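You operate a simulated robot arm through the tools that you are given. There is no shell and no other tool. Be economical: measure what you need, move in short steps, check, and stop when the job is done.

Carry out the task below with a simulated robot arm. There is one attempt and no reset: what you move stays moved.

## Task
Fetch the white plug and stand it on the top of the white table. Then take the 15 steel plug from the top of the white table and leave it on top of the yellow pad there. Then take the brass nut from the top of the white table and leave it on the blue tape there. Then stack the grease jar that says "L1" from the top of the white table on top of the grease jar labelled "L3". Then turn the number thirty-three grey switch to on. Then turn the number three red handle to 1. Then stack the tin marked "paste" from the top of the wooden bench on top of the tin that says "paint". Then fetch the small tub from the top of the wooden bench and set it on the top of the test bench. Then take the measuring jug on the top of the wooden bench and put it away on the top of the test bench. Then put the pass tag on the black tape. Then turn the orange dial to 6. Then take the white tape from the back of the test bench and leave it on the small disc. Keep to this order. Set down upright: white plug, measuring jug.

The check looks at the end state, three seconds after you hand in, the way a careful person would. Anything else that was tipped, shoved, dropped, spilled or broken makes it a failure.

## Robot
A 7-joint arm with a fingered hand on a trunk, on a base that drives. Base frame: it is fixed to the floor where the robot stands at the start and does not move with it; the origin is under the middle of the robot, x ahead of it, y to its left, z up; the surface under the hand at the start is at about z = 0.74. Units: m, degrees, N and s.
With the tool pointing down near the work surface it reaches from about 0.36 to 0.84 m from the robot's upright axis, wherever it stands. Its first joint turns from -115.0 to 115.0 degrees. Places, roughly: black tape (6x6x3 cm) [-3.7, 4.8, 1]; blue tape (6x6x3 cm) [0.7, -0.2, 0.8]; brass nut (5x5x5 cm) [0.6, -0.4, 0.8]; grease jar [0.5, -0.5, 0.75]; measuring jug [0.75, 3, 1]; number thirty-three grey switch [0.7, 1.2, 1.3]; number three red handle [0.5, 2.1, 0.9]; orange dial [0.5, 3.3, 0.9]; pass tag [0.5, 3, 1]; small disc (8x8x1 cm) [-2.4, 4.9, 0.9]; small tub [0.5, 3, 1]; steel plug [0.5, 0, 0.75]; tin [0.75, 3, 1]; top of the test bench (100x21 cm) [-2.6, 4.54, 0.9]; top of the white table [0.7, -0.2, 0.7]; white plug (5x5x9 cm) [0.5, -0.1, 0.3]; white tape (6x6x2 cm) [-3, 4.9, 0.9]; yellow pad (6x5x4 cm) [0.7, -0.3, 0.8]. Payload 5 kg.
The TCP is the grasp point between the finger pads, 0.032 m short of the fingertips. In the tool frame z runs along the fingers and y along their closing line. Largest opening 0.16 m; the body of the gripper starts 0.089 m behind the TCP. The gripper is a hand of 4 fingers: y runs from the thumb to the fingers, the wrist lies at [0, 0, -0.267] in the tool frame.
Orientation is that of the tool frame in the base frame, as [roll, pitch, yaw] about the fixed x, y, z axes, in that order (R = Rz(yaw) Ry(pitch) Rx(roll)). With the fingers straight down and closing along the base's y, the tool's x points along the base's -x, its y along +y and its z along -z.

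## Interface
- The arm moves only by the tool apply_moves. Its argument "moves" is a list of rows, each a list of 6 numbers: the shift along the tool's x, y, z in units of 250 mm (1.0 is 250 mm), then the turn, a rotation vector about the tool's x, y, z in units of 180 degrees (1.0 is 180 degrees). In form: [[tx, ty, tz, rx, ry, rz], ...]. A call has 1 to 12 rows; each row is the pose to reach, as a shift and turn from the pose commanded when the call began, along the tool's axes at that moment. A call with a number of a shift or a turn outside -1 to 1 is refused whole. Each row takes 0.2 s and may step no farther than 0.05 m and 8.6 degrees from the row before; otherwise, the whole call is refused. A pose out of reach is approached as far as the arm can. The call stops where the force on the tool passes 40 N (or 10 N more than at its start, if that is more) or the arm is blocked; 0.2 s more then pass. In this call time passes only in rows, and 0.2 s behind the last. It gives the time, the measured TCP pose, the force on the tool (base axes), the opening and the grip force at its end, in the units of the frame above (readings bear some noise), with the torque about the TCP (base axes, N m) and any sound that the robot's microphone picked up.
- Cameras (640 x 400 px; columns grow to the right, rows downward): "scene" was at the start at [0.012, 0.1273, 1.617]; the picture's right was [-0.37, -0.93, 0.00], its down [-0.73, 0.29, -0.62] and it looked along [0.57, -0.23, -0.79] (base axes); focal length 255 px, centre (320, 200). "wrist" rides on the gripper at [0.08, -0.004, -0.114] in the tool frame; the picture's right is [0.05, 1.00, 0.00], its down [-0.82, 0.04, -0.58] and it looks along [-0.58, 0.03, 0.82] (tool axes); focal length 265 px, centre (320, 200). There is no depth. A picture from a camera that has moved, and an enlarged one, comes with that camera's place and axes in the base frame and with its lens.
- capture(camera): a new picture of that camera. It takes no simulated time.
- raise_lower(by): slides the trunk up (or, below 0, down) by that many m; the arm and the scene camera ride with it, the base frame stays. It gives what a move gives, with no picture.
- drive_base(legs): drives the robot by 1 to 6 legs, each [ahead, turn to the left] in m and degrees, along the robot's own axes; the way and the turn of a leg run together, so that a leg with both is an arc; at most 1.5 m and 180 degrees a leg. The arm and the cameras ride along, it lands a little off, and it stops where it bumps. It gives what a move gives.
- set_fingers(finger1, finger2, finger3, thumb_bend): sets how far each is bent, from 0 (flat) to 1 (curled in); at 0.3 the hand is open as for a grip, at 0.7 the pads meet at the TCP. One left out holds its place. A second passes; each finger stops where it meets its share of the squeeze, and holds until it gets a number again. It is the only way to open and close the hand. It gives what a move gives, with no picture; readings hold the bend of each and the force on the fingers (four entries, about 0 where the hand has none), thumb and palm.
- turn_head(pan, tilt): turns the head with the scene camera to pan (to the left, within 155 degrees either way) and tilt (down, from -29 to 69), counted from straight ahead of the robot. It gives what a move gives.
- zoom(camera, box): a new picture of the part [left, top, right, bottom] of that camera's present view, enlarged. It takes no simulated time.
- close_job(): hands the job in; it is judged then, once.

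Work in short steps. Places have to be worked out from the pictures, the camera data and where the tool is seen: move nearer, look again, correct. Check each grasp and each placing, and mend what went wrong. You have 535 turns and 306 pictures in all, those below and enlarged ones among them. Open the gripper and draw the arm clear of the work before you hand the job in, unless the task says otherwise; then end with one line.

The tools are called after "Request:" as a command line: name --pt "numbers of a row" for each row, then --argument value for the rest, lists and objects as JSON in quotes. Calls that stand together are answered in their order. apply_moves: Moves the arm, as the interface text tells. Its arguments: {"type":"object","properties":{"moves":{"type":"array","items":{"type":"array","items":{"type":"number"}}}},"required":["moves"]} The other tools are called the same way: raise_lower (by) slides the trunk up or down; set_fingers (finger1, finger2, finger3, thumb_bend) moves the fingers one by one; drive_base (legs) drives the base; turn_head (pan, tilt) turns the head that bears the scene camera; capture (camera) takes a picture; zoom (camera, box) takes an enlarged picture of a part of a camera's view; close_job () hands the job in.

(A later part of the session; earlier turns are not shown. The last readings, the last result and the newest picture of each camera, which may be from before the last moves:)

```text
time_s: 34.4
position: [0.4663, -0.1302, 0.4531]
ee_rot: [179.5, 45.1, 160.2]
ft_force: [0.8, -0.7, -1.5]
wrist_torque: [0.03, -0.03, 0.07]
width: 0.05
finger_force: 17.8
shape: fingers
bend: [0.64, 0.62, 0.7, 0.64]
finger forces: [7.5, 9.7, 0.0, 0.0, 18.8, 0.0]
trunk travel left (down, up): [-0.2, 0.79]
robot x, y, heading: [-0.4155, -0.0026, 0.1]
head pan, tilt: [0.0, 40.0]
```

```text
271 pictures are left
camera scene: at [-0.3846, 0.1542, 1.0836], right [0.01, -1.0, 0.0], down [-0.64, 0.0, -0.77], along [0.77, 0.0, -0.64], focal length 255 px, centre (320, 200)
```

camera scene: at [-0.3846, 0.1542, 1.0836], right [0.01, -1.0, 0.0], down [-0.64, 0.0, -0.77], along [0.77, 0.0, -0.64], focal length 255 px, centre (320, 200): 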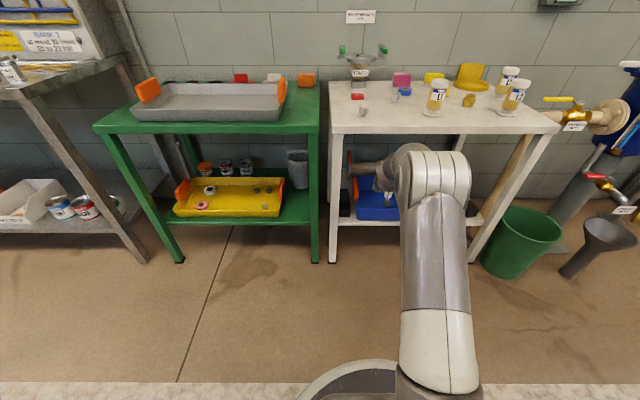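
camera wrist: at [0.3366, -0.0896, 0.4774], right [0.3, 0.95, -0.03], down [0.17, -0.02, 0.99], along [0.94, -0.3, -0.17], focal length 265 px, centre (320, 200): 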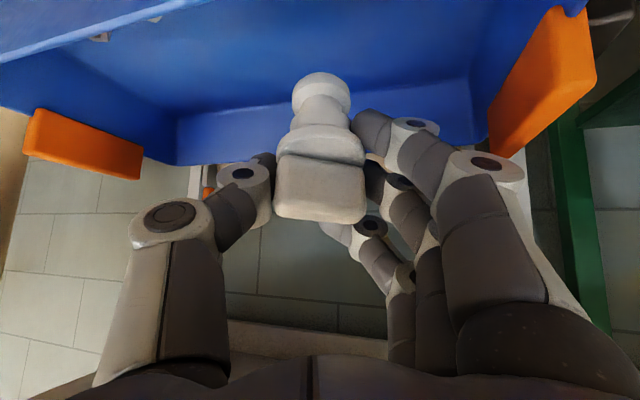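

The plug is out of the tray. I draw it back in front of the table, reducing the tilt again.

Request:
apply_moves --pt "0.12 -0.06 -0.12 0 0 0" --pt "0.25 -0.126 -0.25 0 0.02 0" --pt "0.38 -0.192 -0.38 0 0.05 0" --pt "0.51 -0.258 -0.51 0 0.08 0" --pt "0.64 -0.324 -0.64 0 0.11 0"

Request:
raise_lower --by 0.4

Request:
raise_lower --by 0.1

Request:
capture --camera "wrist"

Request:
capture --camera "scene"

```text
time_s: 35.6
position: [0.2277, -0.1339, 0.4501]
ee_rot: [179.7, 25.2, 160.5]
ft_force: [-0.3, 1.5, -1.3]
wrist_torque: [-0.03, 0.0, 0.03]
width: 0.0493
finger_force: 17.5
shape: fingers
bend: [0.64, 0.62, 0.7, 0.64]
finger forces: [7.4, 9.7, 0.0, 0.0, 18.7, 0.0]
trunk travel left (down, up): [-0.2, 0.79]
robot x, y, heading: [-0.4073, -0.001, 0.2]
head pan, tilt: [0.0, 40.0]
```

```text
time_s: 39.4
position: [0.2296, -0.1323, 0.8497]
ee_rot: [179.7, 25.3, 160.4]
ft_force: [-0.3, 0.1, 0.2]
wrist_torque: [0.02, 0.0, 0.03]
width: 0.0492
finger_force: 18.4
shape: fingers
bend: [0.64, 0.62, 0.7, 0.64]
finger forces: [7.5, 9.7, 0.0, 0.1, 18.7, 0.1]
trunk travel left (down, up): [-0.6, 0.39]
robot x, y, heading: [-0.4129, -0.0027, 0.5]
head pan, tilt: [0.0, 40.0]
```

```text
time_s: 40.7
position: [0.2276, -0.1335, 0.9502]
ee_rot: [179.7, 25.3, 160.4]
ft_force: [-0.7, 0.2, 0.0]
wrist_torque: [-0.01, -0.01, 0.03]
width: 0.0493
finger_force: 17.7
shape: fingers
bend: [0.64, 0.62, 0.7, 0.64]
finger forces: [7.5, 9.7, 0.0, 0.0, 18.6, 0.0]
trunk travel left (down, up): [-0.7, 0.29]
robot x, y, heading: [-0.4106, -0.0019, 0.3]
head pan, tilt: [0.0, 40.0]
```

```text
270 pictures are left
camera wrist: at [0.1137, -0.0975, 1.0193], right [0.29, 0.96, -0.02], down [0.48, -0.13, 0.87], along [0.83, -0.26, -0.49], focal length 265 px, centre (320, 200)
```

wrist: 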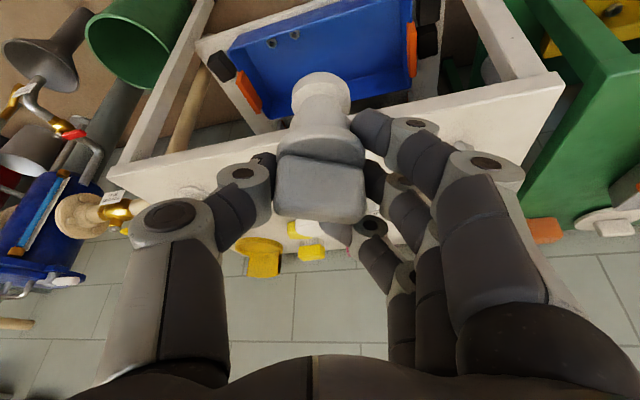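

```text
269 pictures are left
camera scene: at [-0.3847, 0.1543, 1.5836], right [0.01, -1.0, 0.0], down [-0.64, 0.0, -0.77], along [0.77, 0.0, -0.64], focal length 255 px, centre (320, 200)
```

scene: 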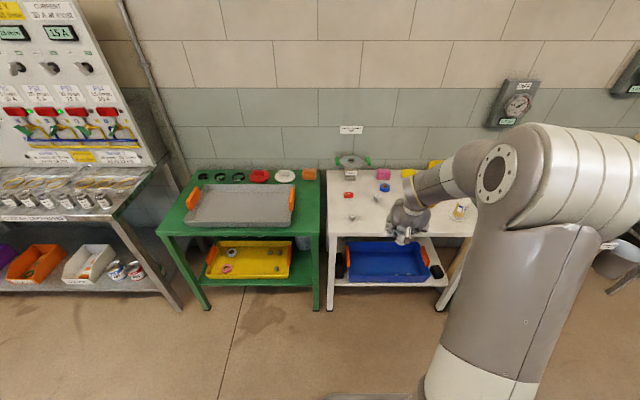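

The plug is held upright. I carry it over the free front spot of the table at about (0.46, -0.115), between the 15 plug and L1.

Request:
apply_moves --pt "-0.137 0.076 0.108 0 0 0" --pt "-0.274 0.153 0.216 0 0 0" --pt "-0.41 0.229 0.324 0 0 0" --pt "-0.547 0.306 0.432 0 0 0" --pt "-0.684 0.382 0.54 0 0 0"

Request:
capture --camera "wrist"

Request:
zoom --camera "scene" --box '[300, 150, 500, 275]'

```text
time_s: 41.9
position: [0.4617, -0.1119, 0.9]
ee_rot: [179.7, 25.1, 160.5]
ft_force: [0.7, -1.1, -1.0]
wrist_torque: [0.0, 0.05, 0.01]
width: 0.0494
finger_force: 18.6
shape: fingers
bend: [0.64, 0.62, 0.7, 0.64]
finger forces: [7.3, 9.7, 0.1, 0.0, 18.7, 0.1]
trunk travel left (down, up): [-0.7, 0.29]
robot x, y, heading: [-0.4083, -0.0019, 0.5]
head pan, tilt: [0.0, 40.0]
```

```text
268 pictures are left
camera wrist: at [0.3472, -0.0772, 0.9692], right [0.29, 0.96, -0.02], down [0.48, -0.13, 0.87], along [0.83, -0.26, -0.49], focal length 265 px, centre (320, 200)
```

wrist: 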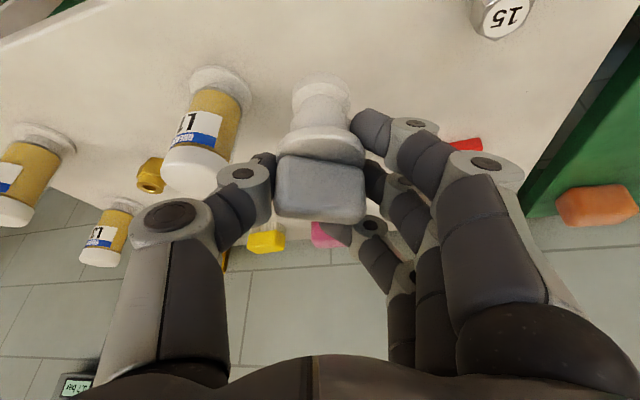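

```text
3.20 times, centred on (400, 212) of scene
camera zoom: at [-0.3836, 0.1545, 1.5836], right [0.01, -1.0, 0.0], down [-0.64, 0.0, -0.77], along [0.77, 0.0, -0.64], focal length 816 px, centre (64, 160)
```

zoom: 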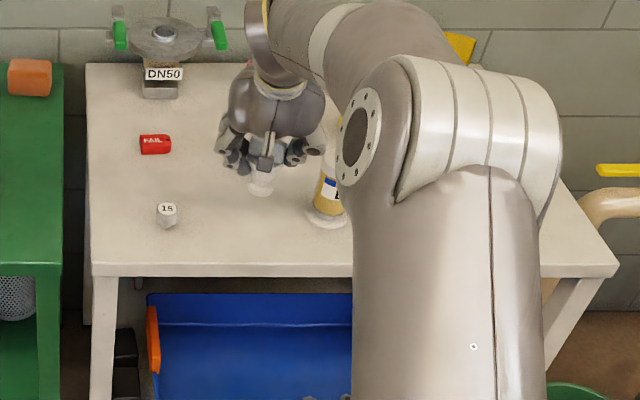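

L1's jar is close to the thumb, so I shift the target 2 cm to +y while lowering to z 0.85.

Request:
apply_moves --pt "0.064 0.038 0.08 0 0 0" --pt "0.129 0.076 0.161 0 0 0"

Request:
apply_moves --pt "0.017 0 0.0362 0 0 0" --pt "0.025 0 0.0544 0 0 0" --pt "0.034 0 0.0725 0 0 0"

Request:
capture --camera "wrist"

Request:
zoom --camera "scene" --box '[340, 180, 440, 243]'

```text
time_s: 42.5
position: [0.4574, -0.0902, 0.8511]
ee_rot: [179.7, 25.3, 160.4]
ft_force: [0.1, -0.4, -0.7]
wrist_torque: [-0.02, -0.03, 0.02]
width: 0.0492
finger_force: 17.9
shape: fingers
bend: [0.64, 0.62, 0.7, 0.64]
finger forces: [7.3, 9.8, 0.0, 0.0, 18.5, 0.1]
trunk travel left (down, up): [-0.7, 0.29]
robot x, y, heading: [-0.4105, -0.0025, 0.4]
head pan, tilt: [0.0, 40.0]
```

```text
time_s: 43.3
position: [0.4564, -0.0908, 0.8304]
ee_rot: [179.7, 25.4, 160.3]
ft_force: [-0.9, -0.6, -0.2]
wrist_torque: [0.02, 0.01, -0.04]
width: 0.0489
finger_force: 17.6
shape: fingers
bend: [0.64, 0.62, 0.7, 0.64]
finger forces: [7.5, 9.8, 0.0, 0.1, 18.5, 0.1]
trunk travel left (down, up): [-0.7, 0.29]
robot x, y, heading: [-0.4123, -0.0013, 0.5]
head pan, tilt: [0.0, 40.0]
```

```text
266 pictures are left
camera wrist: at [0.3419, -0.0551, 0.9], right [0.29, 0.96, -0.02], down [0.48, -0.13, 0.87], along [0.83, -0.26, -0.49], focal length 265 px, centre (320, 200)
```

wrist: 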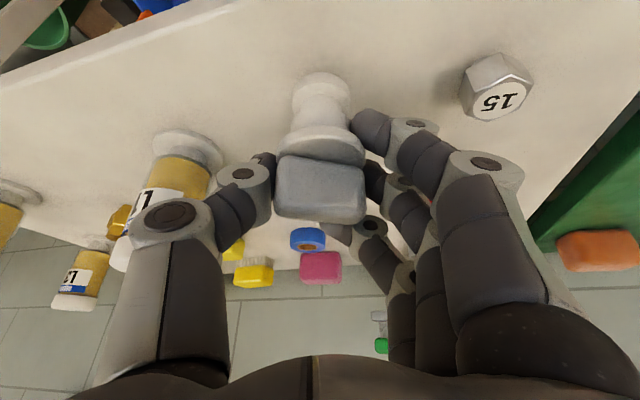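

```text
6.35 times, centred on (390, 212) of scene
camera zoom: at [-0.3848, 0.1543, 1.5836], right [0.01, -1.0, 0.0], down [-0.64, 0.0, -0.77], along [0.77, 0.0, -0.64], focal length 1619 px, centre (-124, 127)
```

zoom: 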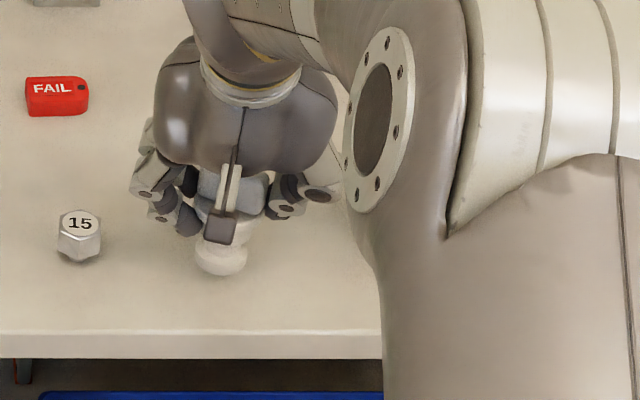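

Nearly touching. I descend in small steps, watching the force.

Request:
apply_moves --pt "0.003 0 0.0072 0 0 0" --pt "0.005 0 0.0109 0 0 0"

Request:
apply_moves --pt "0.003 0 0.0072 0 0 0" --pt "0.005 0 0.0109 0 0 0"

Request:
apply_moves --pt "0.003 0 0.0072 0 0 0" --pt "0.005 0 0.0109 0 0 0"

```text
time_s: 43.9
position: [0.4568, -0.0896, 0.8279]
ee_rot: [179.7, 25.3, 160.4]
ft_force: [-0.9, -0.1, -1.3]
wrist_torque: [-0.01, 0.0, 0.0]
width: 0.049
finger_force: 18.3
shape: fingers
bend: [0.64, 0.62, 0.7, 0.64]
finger forces: [7.3, 9.8, 0.1, 0.1, 18.5, 0.0]
trunk travel left (down, up): [-0.7, 0.29]
robot x, y, heading: [-0.4086, -0.0036, 0.2]
head pan, tilt: [0.0, 40.0]
```

```text
time_s: 44.5
position: [0.4564, -0.0921, 0.8257]
ee_rot: [179.7, 25.3, 160.4]
ft_force: [0.4, -0.7, -0.8]
wrist_torque: [0.03, -0.04, -0.01]
width: 0.0493
finger_force: 17.4
shape: fingers
bend: [0.64, 0.62, 0.7, 0.64]
finger forces: [7.4, 9.7, 0.0, 0.0, 18.5, 0.0]
trunk travel left (down, up): [-0.7, 0.29]
robot x, y, heading: [-0.412, 0.0013, 0.4]
head pan, tilt: [0.0, 40.0]
```

```text
time_s: 45.1
position: [0.4563, -0.0898, 0.823]
ee_rot: [179.8, 25.3, 160.4]
ft_force: [-0.3, -0.1, 0.7]
wrist_torque: [0.0, -0.02, 0.0]
width: 0.0493
finger_force: 17.7
shape: fingers
bend: [0.64, 0.62, 0.7, 0.64]
finger forces: [7.4, 9.7, 0.1, 0.0, 18.5, 0.1]
trunk travel left (down, up): [-0.7, 0.29]
robot x, y, heading: [-0.4121, -0.0025, 0.4]
head pan, tilt: [0.0, 40.0]
```

No contact yet; I continue downward.

Request:
apply_moves --pt "0.003 0 0.0072 0 0 0" --pt "0.005 0 0.0109 0 0 0"

Request:
apply_moves --pt "0.003 0 0.0072 0 0 0" --pt "0.005 0 0.0109 0 0 0"

Request:
zoom --camera "wrist" --box '[220, 40, 420, 165]'

```text
time_s: 45.7
position: [0.4554, -0.0913, 0.819]
ee_rot: [179.7, 25.3, 160.4]
ft_force: [-0.5, 0.7, -0.3]
wrist_torque: [0.0, 0.02, 0.03]
width: 0.049
finger_force: 18.4
shape: fingers
bend: [0.64, 0.62, 0.7, 0.64]
finger forces: [7.4, 9.7, 0.0, 0.0, 18.5, 0.1]
trunk travel left (down, up): [-0.7, 0.29]
robot x, y, heading: [-0.4121, -0.0029, 0.3]
head pan, tilt: [0.0, 40.0]
```

```text
time_s: 46.3
position: [0.457, -0.0915, 0.8181]
ee_rot: [179.7, 25.3, 160.4]
ft_force: [-0.1, 0.4, -1.7]
wrist_torque: [0.01, 0.03, 0.0]
width: 0.0491
finger_force: 17.5
shape: fingers
bend: [0.64, 0.62, 0.7, 0.64]
finger forces: [7.5, 9.7, 0.1, 0.0, 18.5, 0.0]
trunk travel left (down, up): [-0.7, 0.29]
robot x, y, heading: [-0.4103, -0.0039, 0.1]
head pan, tilt: [0.0, 40.0]
```

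```text
3.20 times, centred on (320, 102) of wrist
camera zoom: at [0.3415, -0.056, 0.8862], right [0.29, 0.96, -0.02], down [0.48, -0.13, 0.87], along [0.83, -0.26, -0.49], focal length 849 px, centre (320, 512)
```

zoom: 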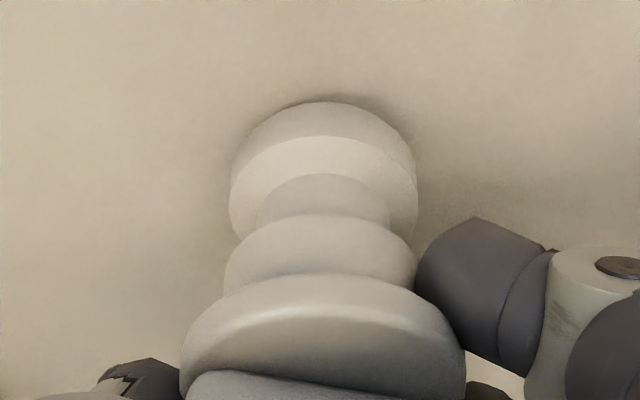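

The base shadow is tight round the plug; a bit more down.

Request:
apply_moves --pt "0.003 0 0.0072 0 0 0" --pt "0.005 0 0.0109 0 0 0"

Request:
apply_moves --pt "0.003 0 0.0072 0 0 0" --pt "0.005 0 0.0109 0 0 0"

Request:
zoom --camera "wrist" --box '[220, 40, 420, 165]'

```text
time_s: 46.9
position: [0.4567, -0.0916, 0.8153]
ee_rot: [179.7, 25.5, 160.5]
ft_force: [0.2, -0.1, 3.3]
wrist_torque: [-0.01, -0.02, 0.01]
width: 0.0489
finger_force: 18.1
shape: fingers
bend: [0.64, 0.62, 0.7, 0.65]
finger forces: [6.9, 9.9, 0.0, 0.0, 19.3, 0.0]
trunk travel left (down, up): [-0.7, 0.29]
robot x, y, heading: [-0.4109, 0.0015, 0.1]
head pan, tilt: [0.0, 40.0]
```

```text
time_s: 47.5
position: [0.4567, -0.0929, 0.814]
ee_rot: [179.7, 25.5, 160.4]
ft_force: [-1.2, -2.0, 14.2]
wrist_torque: [-0.21, -0.06, -0.03]
width: 0.0476
finger_force: 19.0
shape: fingers
bend: [0.65, 0.63, 0.7, 0.65]
finger forces: [6.8, 10.4, 0.1, 0.1, 20.6, 0.0]
trunk travel left (down, up): [-0.7, 0.29]
robot x, y, heading: [-0.4097, -0.0021, 0.2]
head pan, tilt: [0.0, 40.0]
```

```text
3.20 times, centred on (320, 102) of wrist
camera zoom: at [0.3411, -0.0563, 0.8823], right [0.29, 0.96, -0.02], down [0.47, -0.13, 0.87], along [0.83, -0.26, -0.49], focal length 849 px, centre (320, 512)
```

zoom: 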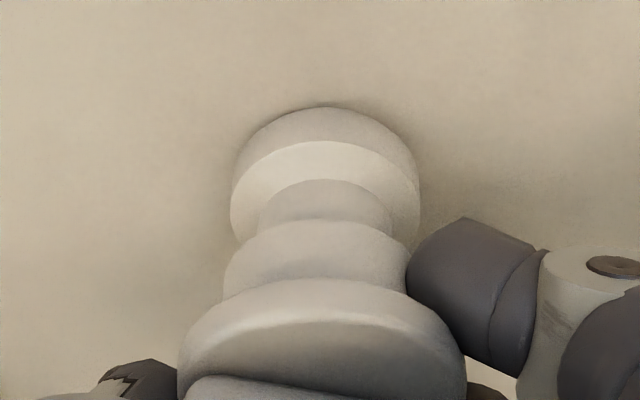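

Contact at 14 N; the plug stands. I release it by opening the fingers a little.

Request:
set_fingers --finger1 0.5 --finger2 0.5 --finger3 0.5 --thumb_bend 0.5

Request:
capture --camera "wrist"

```text
time_s: 48.5
position: [0.4558, -0.0908, 0.8116]
ee_rot: [179.6, 25.3, 160.4]
ft_force: [0.2, 0.0, -0.1]
wrist_torque: [-0.02, 0.02, -0.01]
width: 0.0905
finger_force: 0.1
shape: fingers
bend: [0.5, 0.5, 0.5, 0.5]
finger forces: [0.0, 0.0, 0.0, 0.0, 0.0, 0.0]
trunk travel left (down, up): [-0.7, 0.29]
robot x, y, heading: [-0.4071, -0.0057, 0.1]
head pan, tilt: [0.0, 40.0]
```

```text
262 pictures are left
camera wrist: at [0.3414, -0.0557, 0.8798], right [0.29, 0.96, -0.02], down [0.48, -0.13, 0.87], along [0.83, -0.26, -0.49], focal length 265 px, centre (320, 200)
```

wrist: 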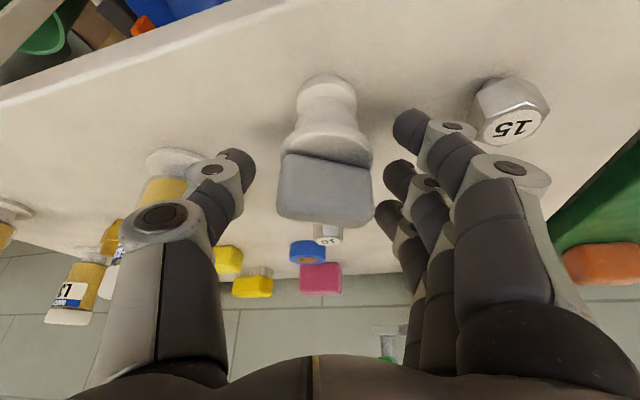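

The plug stands on its own. I withdraw the hand along its axis, then up.

Request:
apply_moves --pt "0 0 -0.1 0 0 0" --pt "0 0 -0.25 0 0 0" --pt "-0.05 0 -0.42 0 0 0" --pt "-0.15 0 -0.58 0 0 0" --pt "-0.24 0 -0.75 0 0 0"

Request:
capture --camera "wrist"

Request:
zoom --camera "scene" --box '[310, 150, 490, 263]'

```text
time_s: 49.7
position: [0.4308, -0.0819, 1.009]
ee_rot: [179.7, 25.2, 160.4]
ft_force: [-0.1, 0.4, 0.9]
wrist_torque: [0.0, -0.02, 0.0]
width: 0.0907
finger_force: 0.0
shape: fingers
bend: [0.5, 0.5, 0.5, 0.5]
finger forces: [0.0, 0.0, 0.0, 0.0, 0.1, 0.0]
trunk travel left (down, up): [-0.7, 0.29]
robot x, y, heading: [-0.4115, -0.0023, 0.3]
head pan, tilt: [0.0, 40.0]
```

```text
261 pictures are left
camera wrist: at [0.3166, -0.0472, 1.0782], right [0.29, 0.96, -0.02], down [0.48, -0.13, 0.87], along [0.83, -0.26, -0.49], focal length 265 px, centre (320, 200)
```

wrist: 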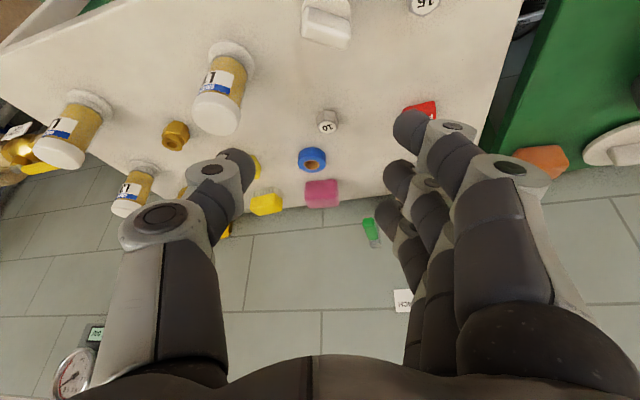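

```text
3.54 times, centred on (400, 206) of scene
camera zoom: at [-0.3855, 0.1544, 1.5835], right [0.01, -1.0, 0.0], down [-0.64, 0.0, -0.77], along [0.77, 0.0, -0.64], focal length 903 px, centre (37, 177)
```

zoom: 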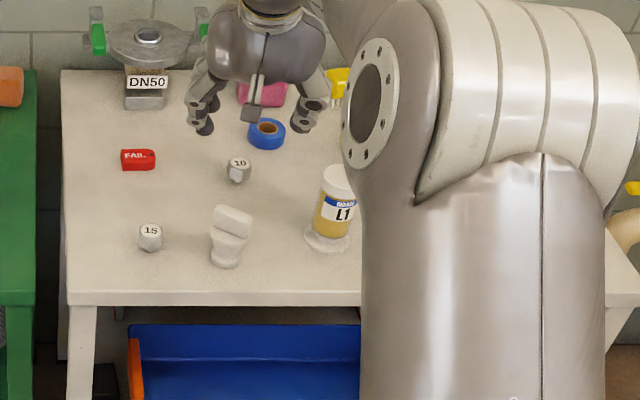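

White plug is placed upright. Now I bring the hand vertical and back, square its yaw, and drive forward to work over the table.

Request:
apply_moves --pt "0.13 -0.031 -0.096 0 0.028 0" --pt "0.26 -0.062 -0.192 0 0.056 0" --pt "0.39 -0.094 -0.288 0 0.083 0" --pt "0.52 -0.125 -0.384 0 0.11 0" --pt "0.65 -0.156 -0.48 0 0.139 0"

Request:
apply_moves --pt "0 0 0 0 0 -0.036" --pt "0 0 0 0 0 -0.073" --pt "0 0 0 0 0 -0.109"

Request:
drive_base --legs '[[0.38, 0]]'

Request:
capture --camera "wrist"

```text
time_s: 50.9
position: [0.2316, -0.0537, 1.0463]
ee_rot: [179.7, 0.4, 160.5]
ft_force: [-0.7, -0.4, 0.3]
wrist_torque: [-0.04, -0.03, 0.0]
width: 0.0909
finger_force: 0.1
shape: fingers
bend: [0.5, 0.5, 0.5, 0.5]
finger forces: [0.0, 0.0, 0.1, 0.0, 0.0, 0.1]
trunk travel left (down, up): [-0.7, 0.29]
robot x, y, heading: [-0.4098, -0.002, 0.3]
head pan, tilt: [0.0, 40.0]
```

```text
time_s: 51.7
position: [0.2303, -0.054, 1.0444]
ee_rot: [179.8, 0.3, -179.7]
ft_force: [-0.5, -0.7, 0.4]
wrist_torque: [-0.01, -0.01, 0.03]
width: 0.0908
finger_force: 0.1
shape: fingers
bend: [0.5, 0.5, 0.5, 0.5]
finger forces: [0.0, 0.0, 0.0, 0.0, 0.0, 0.0]
trunk travel left (down, up): [-0.7, 0.29]
robot x, y, heading: [-0.4142, 0.0012, 0.3]
head pan, tilt: [0.0, 40.0]
```

```text
time_s: 54.1
position: [0.6076, -0.0538, 1.046]
ee_rot: [179.9, 0.3, -179.8]
ft_force: [0.7, 0.0, 0.5]
wrist_torque: [0.01, 0.01, -0.03]
width: 0.0904
finger_force: 0.0
shape: fingers
bend: [0.5, 0.5, 0.5, 0.5]
finger forces: [0.0, 0.0, 0.0, 0.0, 0.0, 0.0]
trunk travel left (down, up): [-0.7, 0.29]
robot x, y, heading: [-0.0369, -0.0006, 0.5]
head pan, tilt: [0.0, 40.0]
```

```text
259 pictures are left
camera wrist: at [0.5282, -0.0584, 1.1591], right [-0.05, 1.0, 0.0], down [0.81, 0.04, 0.58], along [0.58, 0.03, -0.81], focal length 265 px, centre (320, 200)
```

wrist: 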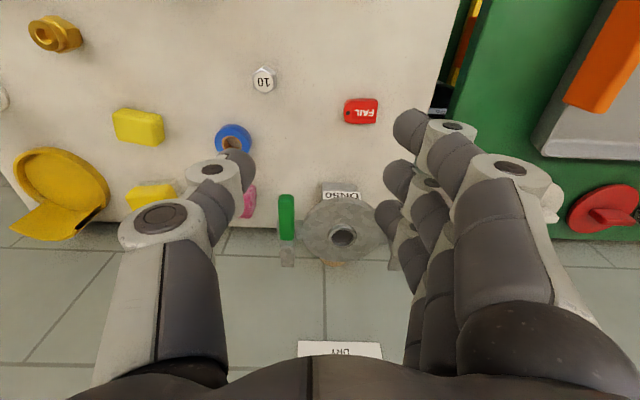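

I move the hand back and left above the 15 plug to look at it closely.

Request:
apply_moves --pt "0.14 0.065 0.08 0 0 0" --pt "0.28 0.13 0.16 0 0 0" --pt "0.42 0.195 0.24 0 0 0" --pt "0.56 0.26 0.32 0 0 0"

Request:
capture --camera "wrist"

Request:
turn_head --pan -5 --tilt 55

Request:
capture --camera "scene"

```text
time_s: 55.1
position: [0.4695, 0.0123, 0.9658]
ee_rot: [179.9, 0.4, -179.9]
ft_force: [-0.6, -0.6, 0.2]
wrist_torque: [-0.01, -0.03, -0.01]
width: 0.0904
finger_force: 0.1
shape: fingers
bend: [0.5, 0.5, 0.5, 0.5]
finger forces: [0.0, 0.1, 0.0, 0.0, 0.0, 0.1]
trunk travel left (down, up): [-0.7, 0.29]
robot x, y, heading: [-0.0368, -0.0018, 0.3]
head pan, tilt: [0.0, 40.0]
```

```text
258 pictures are left
camera wrist: at [0.3892, 0.0067, 1.0785], right [-0.05, 1.0, 0.0], down [0.81, 0.04, 0.58], along [0.58, 0.03, -0.81], focal length 265 px, centre (320, 200)
```

wrist: 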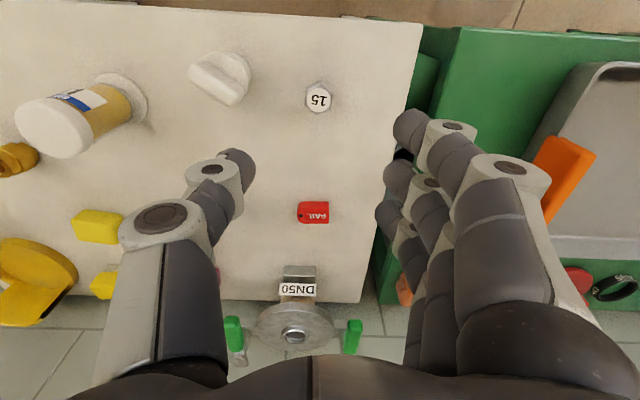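

```text
time_s: 55.9
position: [0.4719, 0.0122, 0.965]
ee_rot: [179.9, 0.2, -179.9]
ft_force: [-0.8, -0.7, 0.7]
wrist_torque: [0.0, 0.01, 0.03]
width: 0.0904
finger_force: 0.0
shape: fingers
bend: [0.5, 0.5, 0.5, 0.5]
finger forces: [0.0, 0.0, 0.1, 0.0, 0.0, 0.0]
trunk travel left (down, up): [-0.7, 0.29]
robot x, y, heading: [-0.0355, -0.0014, 0.3]
head pan, tilt: [-5.0, 55.0]
```

```text
257 pictures are left
camera scene: at [-0.0215, 0.1498, 1.563], right [-0.08, -1.0, 0.0], down [-0.82, 0.07, -0.57], along [0.57, -0.05, -0.82], focal length 255 px, centre (320, 200)
```

scene: 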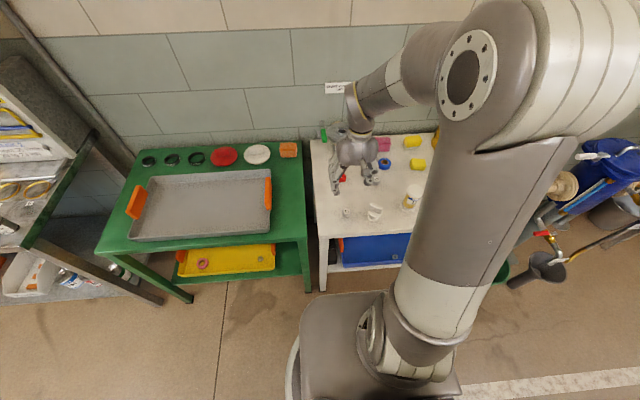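

The 15 plug is at about (0.468, 0.010), with the white plug 10 cm to its right. I narrow the hand and turn it 40° so the thumb stays clear of the white plug.

Request:
set_fingers --finger1 0.54 --finger2 0.54 --finger3 0.54 --thumb_bend 0.54

Request:
apply_moves --pt "0.002 -0.002 0.1 0 0 -0.045" --pt "0.004 -0.004 0.2 0 0 -0.09" --pt "0.006 -0.006 0.3 0 0 -0.135" --pt "0.009 -0.009 0.35 0 0 -0.18" --pt "0.009 -0.009 0.4 0 0 -0.222"

Request:
capture --camera "wrist"

```text
time_s: 56.9
position: [0.4702, 0.0119, 0.9649]
ee_rot: [179.8, 0.3, -179.9]
ft_force: [-0.4, 0.6, 0.3]
wrist_torque: [-0.02, -0.03, -0.03]
width: 0.0766
finger_force: 0.1
shape: fingers
bend: [0.54, 0.54, 0.54, 0.54]
finger forces: [0.0, 0.0, 0.0, 0.0, 0.0, 0.0]
trunk travel left (down, up): [-0.7, 0.29]
robot x, y, heading: [-0.0345, 0.0011, 0.4]
head pan, tilt: [-5.0, 55.0]
```

```text
time_s: 58.1
position: [0.4673, 0.0113, 0.8657]
ee_rot: [-179.8, 0.4, -139.8]
ft_force: [-0.6, -0.1, -0.4]
wrist_torque: [0.03, -0.01, 0.02]
width: 0.0766
finger_force: 0.1
shape: fingers
bend: [0.54, 0.54, 0.54, 0.54]
finger forces: [0.1, 0.0, 0.0, 0.0, 0.0, 0.1]
trunk travel left (down, up): [-0.7, 0.29]
robot x, y, heading: [-0.0352, 0.0015, 0.2]
head pan, tilt: [-5.0, 55.0]
```

```text
256 pictures are left
camera wrist: at [0.4084, -0.0458, 0.9797], right [-0.68, 0.73, 0.0], down [0.59, 0.56, 0.58], along [0.43, 0.4, -0.81], focal length 265 px, centre (320, 200)
```

wrist: 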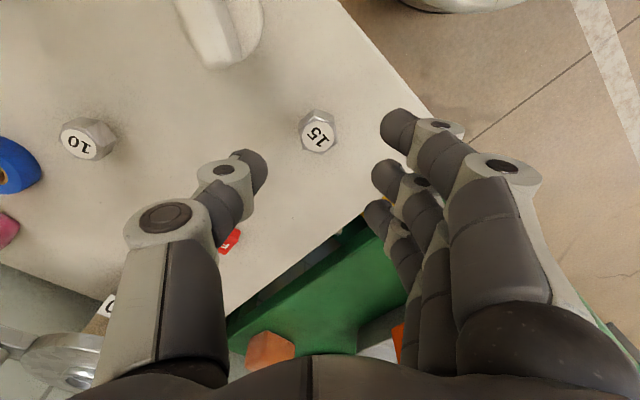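

Position confirmed at (0.469, 0.0095). I descend to z 0.778, with fingertips just above the table, then close.

Request:
apply_moves --pt "0 -0.005 0.13 0 0 0" --pt "0 -0.01 0.26 0 0 0" --pt "0 -0.01 0.33 0 0 0" --pt "0 -0.01 0.35 0 0 0"

Request:
capture --camera "wrist"

```text
time_s: 59.1
position: [0.4689, 0.0089, 0.7807]
ee_rot: [-179.9, 0.5, -139.9]
ft_force: [-2.2, -0.5, 22.5]
wrist_torque: [-0.01, 0.67, 0.14]
width: 0.0766
finger_force: 11.3
shape: fingers
bend: [0.55, 0.54, 0.54, 0.54]
finger forces: [10.7, 5.1, 0.5, 0.0, 7.1, 0.0]
trunk travel left (down, up): [-0.7, 0.29]
robot x, y, heading: [-0.0369, 0.0021, 0.4]
head pan, tilt: [-5.0, 55.0]
```

```text
255 pictures are left
camera wrist: at [0.4102, -0.0471, 0.8942], right [-0.68, 0.73, 0.0], down [0.59, 0.56, 0.58], along [0.43, 0.4, -0.81], focal length 265 px, centre (320, 200)
```

wrist: 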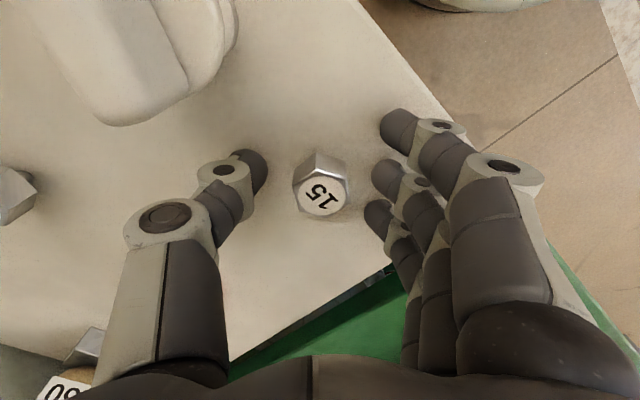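

The fingertips touch the table at z 0.781, so I rise 4 mm and close on the plug.

Request:
apply_moves --pt "0 0 -0.02 0 0 0"

Request:
set_fingers --finger1 0.72 --finger2 0.72 --finger3 0.72 --thumb_bend 0.72

Request:
capture --camera "wrist"

```text
time_s: 59.5
position: [0.4684, 0.0098, 0.7833]
ee_rot: [-180.0, 0.4, -139.8]
ft_force: [-0.2, 0.5, -0.4]
wrist_torque: [-0.02, -0.01, 0.0]
width: 0.0761
finger_force: 0.1
shape: fingers
bend: [0.54, 0.54, 0.54, 0.54]
finger forces: [0.0, 0.0, 0.0, 0.0, 0.0, 0.1]
trunk travel left (down, up): [-0.7, 0.29]
robot x, y, heading: [-0.0342, 0.0022, 0.1]
head pan, tilt: [-5.0, 55.0]
```

```text
time_s: 60.5
position: [0.4684, 0.0088, 0.7835]
ee_rot: [-179.9, 0.4, -139.9]
ft_force: [-0.4, -0.7, -0.1]
wrist_torque: [-0.04, 0.04, 0.01]
width: 0.0272
finger_force: 11.7
shape: fingers
bend: [0.72, 0.61, 0.72, 0.68]
finger forces: [0.1, 11.9, 0.0, 0.0, 11.8, 0.0]
trunk travel left (down, up): [-0.7, 0.29]
robot x, y, heading: [-0.0362, 0.0, 0.3]
head pan, tilt: [-5.0, 55.0]
```

```text
254 pictures are left
camera wrist: at [0.4105, -0.0473, 0.8971], right [-0.68, 0.73, 0.0], down [0.59, 0.56, 0.58], along [0.43, 0.4, -0.81], focal length 265 px, centre (320, 200)
```

wrist: 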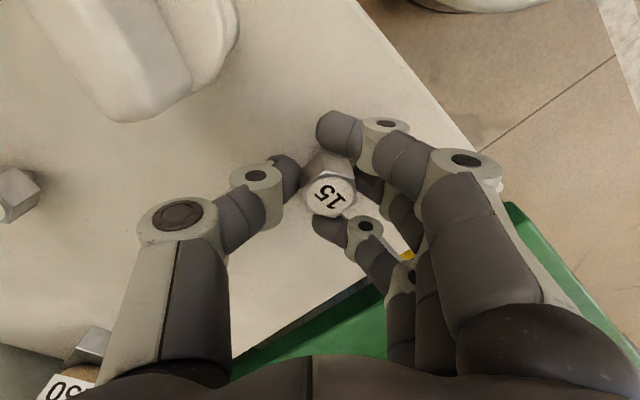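

The plug is held between thumb and middle finger. I lift it straight up.

Request:
apply_moves --pt "0 0 -0.1 0 0 0" --pt "0 0 -0.28 0 0 0" --pt "0 0 -0.46 0 0 0" --pt "0 0 -0.64 0 0 0"

Request:
capture --camera "wrist"

```text
time_s: 61.5
position: [0.465, 0.009, 0.9421]
ee_rot: [-179.9, 0.4, -139.9]
ft_force: [-0.5, 0.5, -1.5]
wrist_torque: [0.0, -0.01, 0.0]
width: 0.027
finger_force: 12.2
shape: fingers
bend: [0.72, 0.61, 0.72, 0.68]
finger forces: [0.0, 11.9, 0.1, 0.1, 11.6, 0.0]
trunk travel left (down, up): [-0.7, 0.29]
robot x, y, heading: [-0.0323, -0.0004, 0.2]
head pan, tilt: [-5.0, 55.0]
```

```text
253 pictures are left
camera wrist: at [0.4077, -0.0472, 1.0556], right [-0.68, 0.73, 0.0], down [0.59, 0.56, 0.58], along [0.43, 0.4, -0.81], focal length 265 px, centre (320, 200)
```

wrist: 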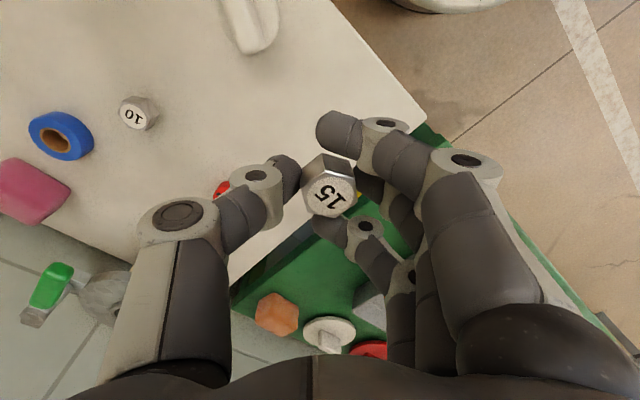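

I carry it over toward the yellow pad, squaring the hand on the way.

Request:
apply_moves --pt "0.04 -0.17 0 0 0 0.045" --pt "0.08 -0.34 0 0 0 0.09" --pt "0.12 -0.5 0 0 0 0.135" --pt "0.16 -0.66 0 0 0 0.18" --pt "0.2 -0.82 0 0 0 0.222"

Request:
capture --camera "wrist"

```text
time_s: 62.7
position: [0.5609, -0.1826, 0.9421]
ee_rot: [179.8, 0.2, 180.0]
ft_force: [0.8, -0.4, -1.1]
wrist_torque: [0.01, 0.04, -0.02]
width: 0.0266
finger_force: 12.2
shape: fingers
bend: [0.72, 0.61, 0.72, 0.68]
finger forces: [0.0, 11.9, 0.0, 0.0, 11.8, 0.0]
trunk travel left (down, up): [-0.7, 0.29]
robot x, y, heading: [-0.0334, 0.0061, 0.4]
head pan, tilt: [-5.0, 55.0]
```

```text
252 pictures are left
camera wrist: at [0.4809, -0.1878, 1.0557], right [-0.05, 1.0, 0.0], down [0.81, 0.04, 0.58], along [0.58, 0.03, -0.81], focal length 265 px, centre (320, 200)
```

wrist: 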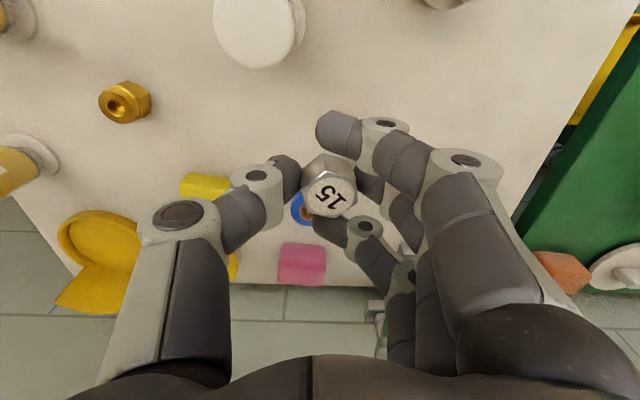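

Plug still held. I move closer to the pad and look again.

Request:
apply_moves --pt "-0.08 -0.118 0.02 0 0 0" --pt "-0.16 -0.235 0.04 0 0 0" --pt "-0.24 -0.353 0.06 0 0 0" --pt "-0.316 -0.47 0.08 0 0 0"

Request:
capture --camera "wrist"

Request:
zoom --camera "scene" --box '[300, 120, 460, 220]'

```text
time_s: 63.7
position: [0.6411, -0.3015, 0.923]
ee_rot: [179.8, 0.3, -179.8]
ft_force: [0.8, 0.8, -0.9]
wrist_torque: [-0.03, 0.01, 0.0]
width: 0.0268
finger_force: 11.7
shape: fingers
bend: [0.72, 0.61, 0.72, 0.68]
finger forces: [0.0, 11.9, 0.0, 0.1, 11.8, 0.0]
trunk travel left (down, up): [-0.7, 0.29]
robot x, y, heading: [-0.035, 0.0008, 0.3]
head pan, tilt: [-5.0, 55.0]
```

```text
251 pictures are left
camera wrist: at [0.5614, -0.3068, 1.0355], right [-0.05, 1.0, 0.0], down [0.81, 0.04, 0.58], along [0.58, 0.03, -0.81], focal length 265 px, centre (320, 200)
```

wrist: 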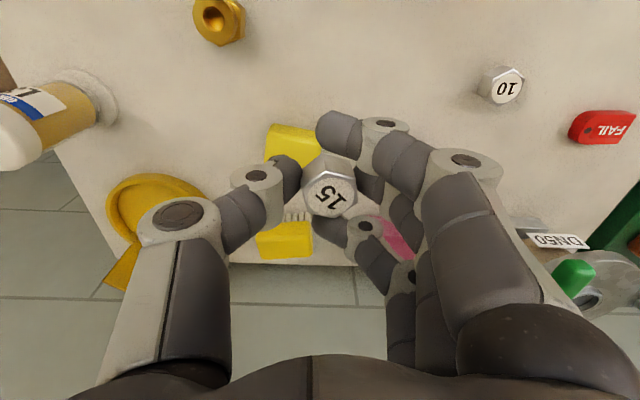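

```text
4.00 times, centred on (380, 170) of scene
camera zoom: at [-0.0208, 0.1488, 1.563], right [-0.08, -1.0, 0.0], down [-0.82, 0.07, -0.57], along [0.57, -0.05, -0.82], focal length 1020 px, centre (80, 320)
```

zoom: 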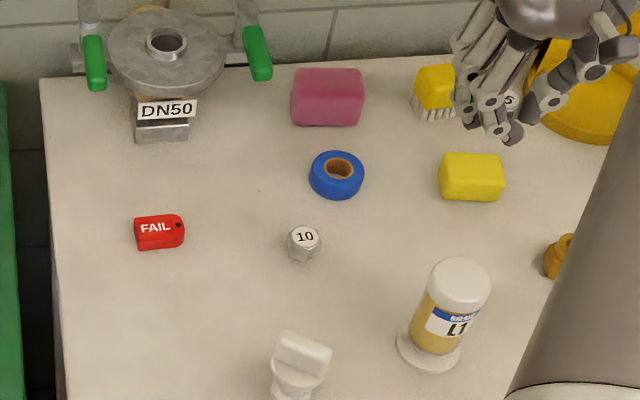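

From the head view the pad centre is (0.68, -0.322). I move over it and go down to z 0.84.

Request:
apply_moves --pt "-0.142 -0.102 0.08 0 0 0" --pt "-0.142 -0.102 0.2 0 0 0" --pt "-0.142 -0.102 0.29 0 0 0" --pt "-0.142 -0.102 0.332 0 0 0"

Request:
capture --camera "wrist"

Request:
zoom --camera "scene" --box '[380, 120, 460, 170]'

```text
time_s: 64.7
position: [0.6789, -0.324, 0.8398]
ee_rot: [179.8, 0.3, -180.0]
ft_force: [0.2, 0.0, -1.4]
wrist_torque: [0.01, -0.02, 0.01]
width: 0.0265
finger_force: 12.1
shape: fingers
bend: [0.72, 0.61, 0.72, 0.68]
finger forces: [0.0, 11.8, 0.1, 0.0, 11.8, 0.0]
trunk travel left (down, up): [-0.7, 0.29]
robot x, y, heading: [-0.0344, 0.0024, 0.2]
head pan, tilt: [-5.0, 55.0]
```

```text
249 pictures are left
camera wrist: at [0.5985, -0.3292, 0.953], right [-0.05, 1.0, 0.0], down [0.81, 0.04, 0.58], along [0.58, 0.03, -0.81], focal length 265 px, centre (320, 200)
```

wrist: 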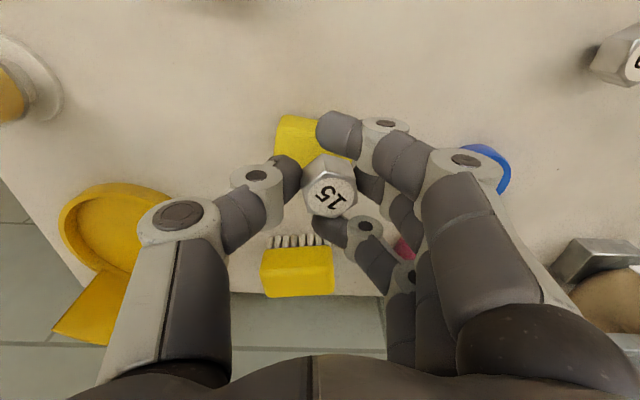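

```text
8.00 times, centred on (420, 145) of scene
camera zoom: at [-0.021, 0.1493, 1.563], right [-0.08, -1.0, 0.0], down [-0.82, 0.07, -0.57], along [0.57, -0.05, -0.82], focal length 2040 px, centre (-480, 640)
```

zoom: 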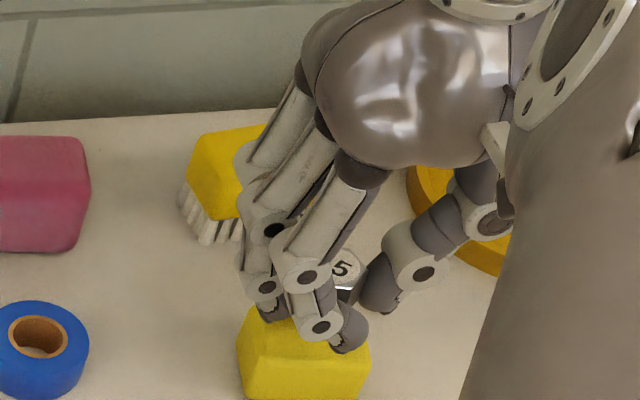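

The pad spans about y -0.357 to -0.297, x from 0.656. I shift 6 mm right and lower in small steps.

Request:
apply_moves --pt "0 -0.024 0.03 0 0 0" --pt "0 -0.024 0.06 0 0 0"

Request:
apply_moves --pt "0 0 0.012 0 0 0" --pt "0 0 0.02 0 0 0"

Request:
apply_moves --pt "0 0 0.008 0 0 0" --pt "0 0 0.014 0 0 0"

```text
time_s: 65.3
position: [0.6775, -0.3298, 0.8242]
ee_rot: [179.8, 0.3, -179.9]
ft_force: [-0.5, 0.4, -1.1]
wrist_torque: [0.0, -0.01, 0.02]
width: 0.0268
finger_force: 11.8
shape: fingers
bend: [0.72, 0.61, 0.72, 0.68]
finger forces: [0.1, 12.0, 0.1, 0.1, 11.8, 0.1]
trunk travel left (down, up): [-0.7, 0.29]
robot x, y, heading: [-0.0363, 0.0019, 0.2]
head pan, tilt: [-5.0, 55.0]
```

```text
time_s: 65.9
position: [0.6767, -0.331, 0.8203]
ee_rot: [179.8, 0.3, -179.9]
ft_force: [-0.1, -0.7, -1.3]
wrist_torque: [-0.03, 0.05, -0.02]
width: 0.0266
finger_force: 11.7
shape: fingers
bend: [0.72, 0.61, 0.72, 0.68]
finger forces: [0.0, 11.9, 0.0, 0.1, 11.8, 0.0]
trunk travel left (down, up): [-0.7, 0.29]
robot x, y, heading: [-0.0362, -0.0044, 0.3]
head pan, tilt: [-5.0, 55.0]
```

```text
time_s: 66.5
position: [0.677, -0.3299, 0.8157]
ee_rot: [179.9, 0.4, -179.9]
ft_force: [-0.6, -0.1, -1.3]
wrist_torque: [0.0, -0.01, 0.04]
width: 0.0268
finger_force: 11.8
shape: fingers
bend: [0.72, 0.61, 0.72, 0.68]
finger forces: [0.0, 11.9, 0.2, 0.0, 11.8, 0.0]
trunk travel left (down, up): [-0.7, 0.29]
robot x, y, heading: [-0.0339, 0.0014, 0.4]
head pan, tilt: [-5.0, 55.0]
```

No contact yet; a few more millimetres, watching the force.

Request:
apply_moves --pt "0 0 0.006 0 0 0" --pt "0 0 0.012 0 0 0"

Request:
apply_moves --pt "0 0 0.006 0 0 0" --pt "0 0 0.012 0 0 0"

Request:
zoom --camera "wrist" --box '[240, 80, 440, 205]'

```text
time_s: 67.1
position: [0.6776, -0.3297, 0.8145]
ee_rot: [180.0, 0.5, -179.9]
ft_force: [-1.3, -0.1, 8.3]
wrist_torque: [0.02, -0.03, 0.02]
width: 0.0266
finger_force: 13.7
shape: fingers
bend: [0.72, 0.61, 0.72, 0.68]
finger forces: [0.0, 12.5, 0.0, 0.0, 14.1, 0.0]
trunk travel left (down, up): [-0.7, 0.29]
robot x, y, heading: [-0.0347, -0.0008, 0.1]
head pan, tilt: [-5.0, 55.0]
```

```text
time_s: 67.7
position: [0.677, -0.3309, 0.8111]
ee_rot: [179.9, 0.6, -179.9]
ft_force: [-0.9, -2.9, 20.5]
wrist_torque: [0.08, -0.01, -0.02]
width: 0.0261
finger_force: 16.0
shape: fingers
bend: [0.72, 0.63, 0.72, 0.69]
finger forces: [0.0, 14.2, 0.2, 0.1, 18.4, 0.1]
trunk travel left (down, up): [-0.7, 0.29]
robot x, y, heading: [-0.0322, 0.0001, 0.0]
head pan, tilt: [-5.0, 55.0]
```

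```text
3.20 times, centred on (340, 142) of wrist
camera zoom: at [0.5967, -0.3356, 0.9263], right [-0.05, 1.0, 0.0], down [0.81, 0.04, 0.59], along [0.58, 0.03, -0.81], focal length 849 px, centre (256, 384)
```

zoom: 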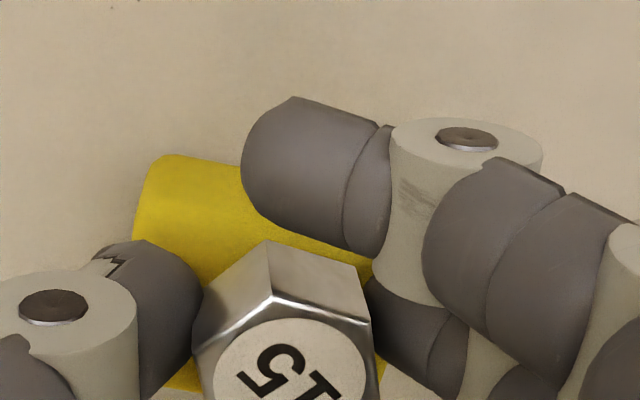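

The plug rests on the pad, well within its edges. I release: thumb and middle finger first, then open out.

Request:
set_fingers --finger1 0.5 --finger2 0.5 --finger3 0.5 --thumb_bend 0.5

Request:
apply_moves --pt "0 0 -0.1 0 0 0" --pt "0 0 -0.25 0 0 0" --pt "0 0 -0.45 0 0 0" --pt "0.15 0 -0.6 0 0 0"

Request:
capture --camera "wrist"

```text
time_s: 68.7
position: [0.6776, -0.3299, 0.8092]
ee_rot: [179.8, 0.3, -179.8]
ft_force: [-0.3, -0.2, 0.2]
wrist_torque: [-0.01, 0.0, 0.0]
width: 0.0904
finger_force: 0.1
shape: fingers
bend: [0.5, 0.5, 0.5, 0.5]
finger forces: [0.1, 0.1, 0.0, 0.0, 0.0, 0.0]
trunk travel left (down, up): [-0.7, 0.29]
robot x, y, heading: [-0.0375, 0.0024, 0.4]
head pan, tilt: [-5.0, 55.0]
```

```text
refused: row 4 steps farther than a row can; nothing moved
```

```text
246 pictures are left
camera wrist: at [0.5976, -0.335, 0.9232], right [-0.05, 1.0, 0.0], down [0.81, 0.04, 0.58], along [0.58, 0.03, -0.81], focal length 265 px, centre (320, 200)
```

wrist: 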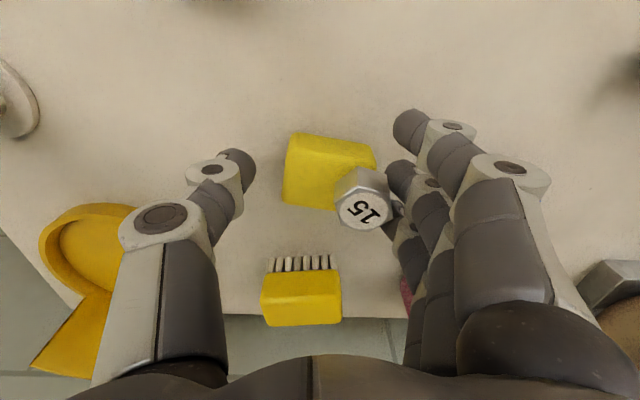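

On opening, the curled outer fingers dragged the plug to the pad's right edge. I pinch it again with thumb and middle finger only, to shift it back.

Request:
set_fingers --thumb_bend 0.7

Request:
zoom --camera "wrist" --box '[220, 100, 460, 250]'

Request:
zoom --camera "scene" --box '[380, 120, 460, 170]'

```text
time_s: 69.7
position: [0.6775, -0.3285, 0.8086]
ee_rot: [179.8, 0.3, -180.0]
ft_force: [0.0, 0.2, 0.5]
wrist_torque: [0.0, 0.01, 0.0]
width: 0.0555
finger_force: 0.4
shape: fingers
bend: [0.5, 0.5, 0.5, 0.7]
finger forces: [0.0, 0.2, 0.0, 0.1, 0.0, 0.0]
trunk travel left (down, up): [-0.7, 0.29]
robot x, y, heading: [-0.0338, 0.0002, 0.2]
head pan, tilt: [-5.0, 55.0]
```

```text
2.67 times, centred on (340, 175) of wrist
camera zoom: at [0.5976, -0.3351, 0.9235], right [-0.05, 1.0, 0.0], down [0.81, 0.04, 0.58], along [0.58, 0.03, -0.81], focal length 708 px, centre (267, 267)
```

zoom: 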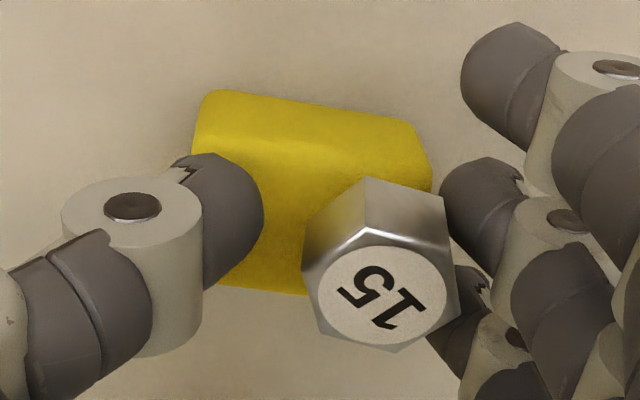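

```text
8.00 times, centred on (420, 145) of scene
camera zoom: at [-0.0216, 0.1496, 1.5629], right [-0.08, -1.0, 0.0], down [-0.82, 0.07, -0.57], along [0.57, -0.05, -0.82], focal length 2040 px, centre (-480, 640)
```

zoom: 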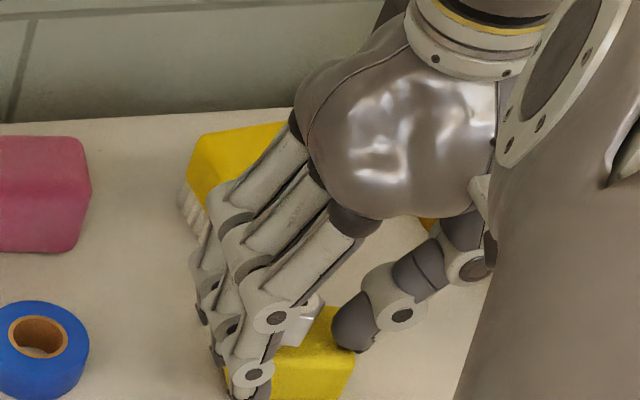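

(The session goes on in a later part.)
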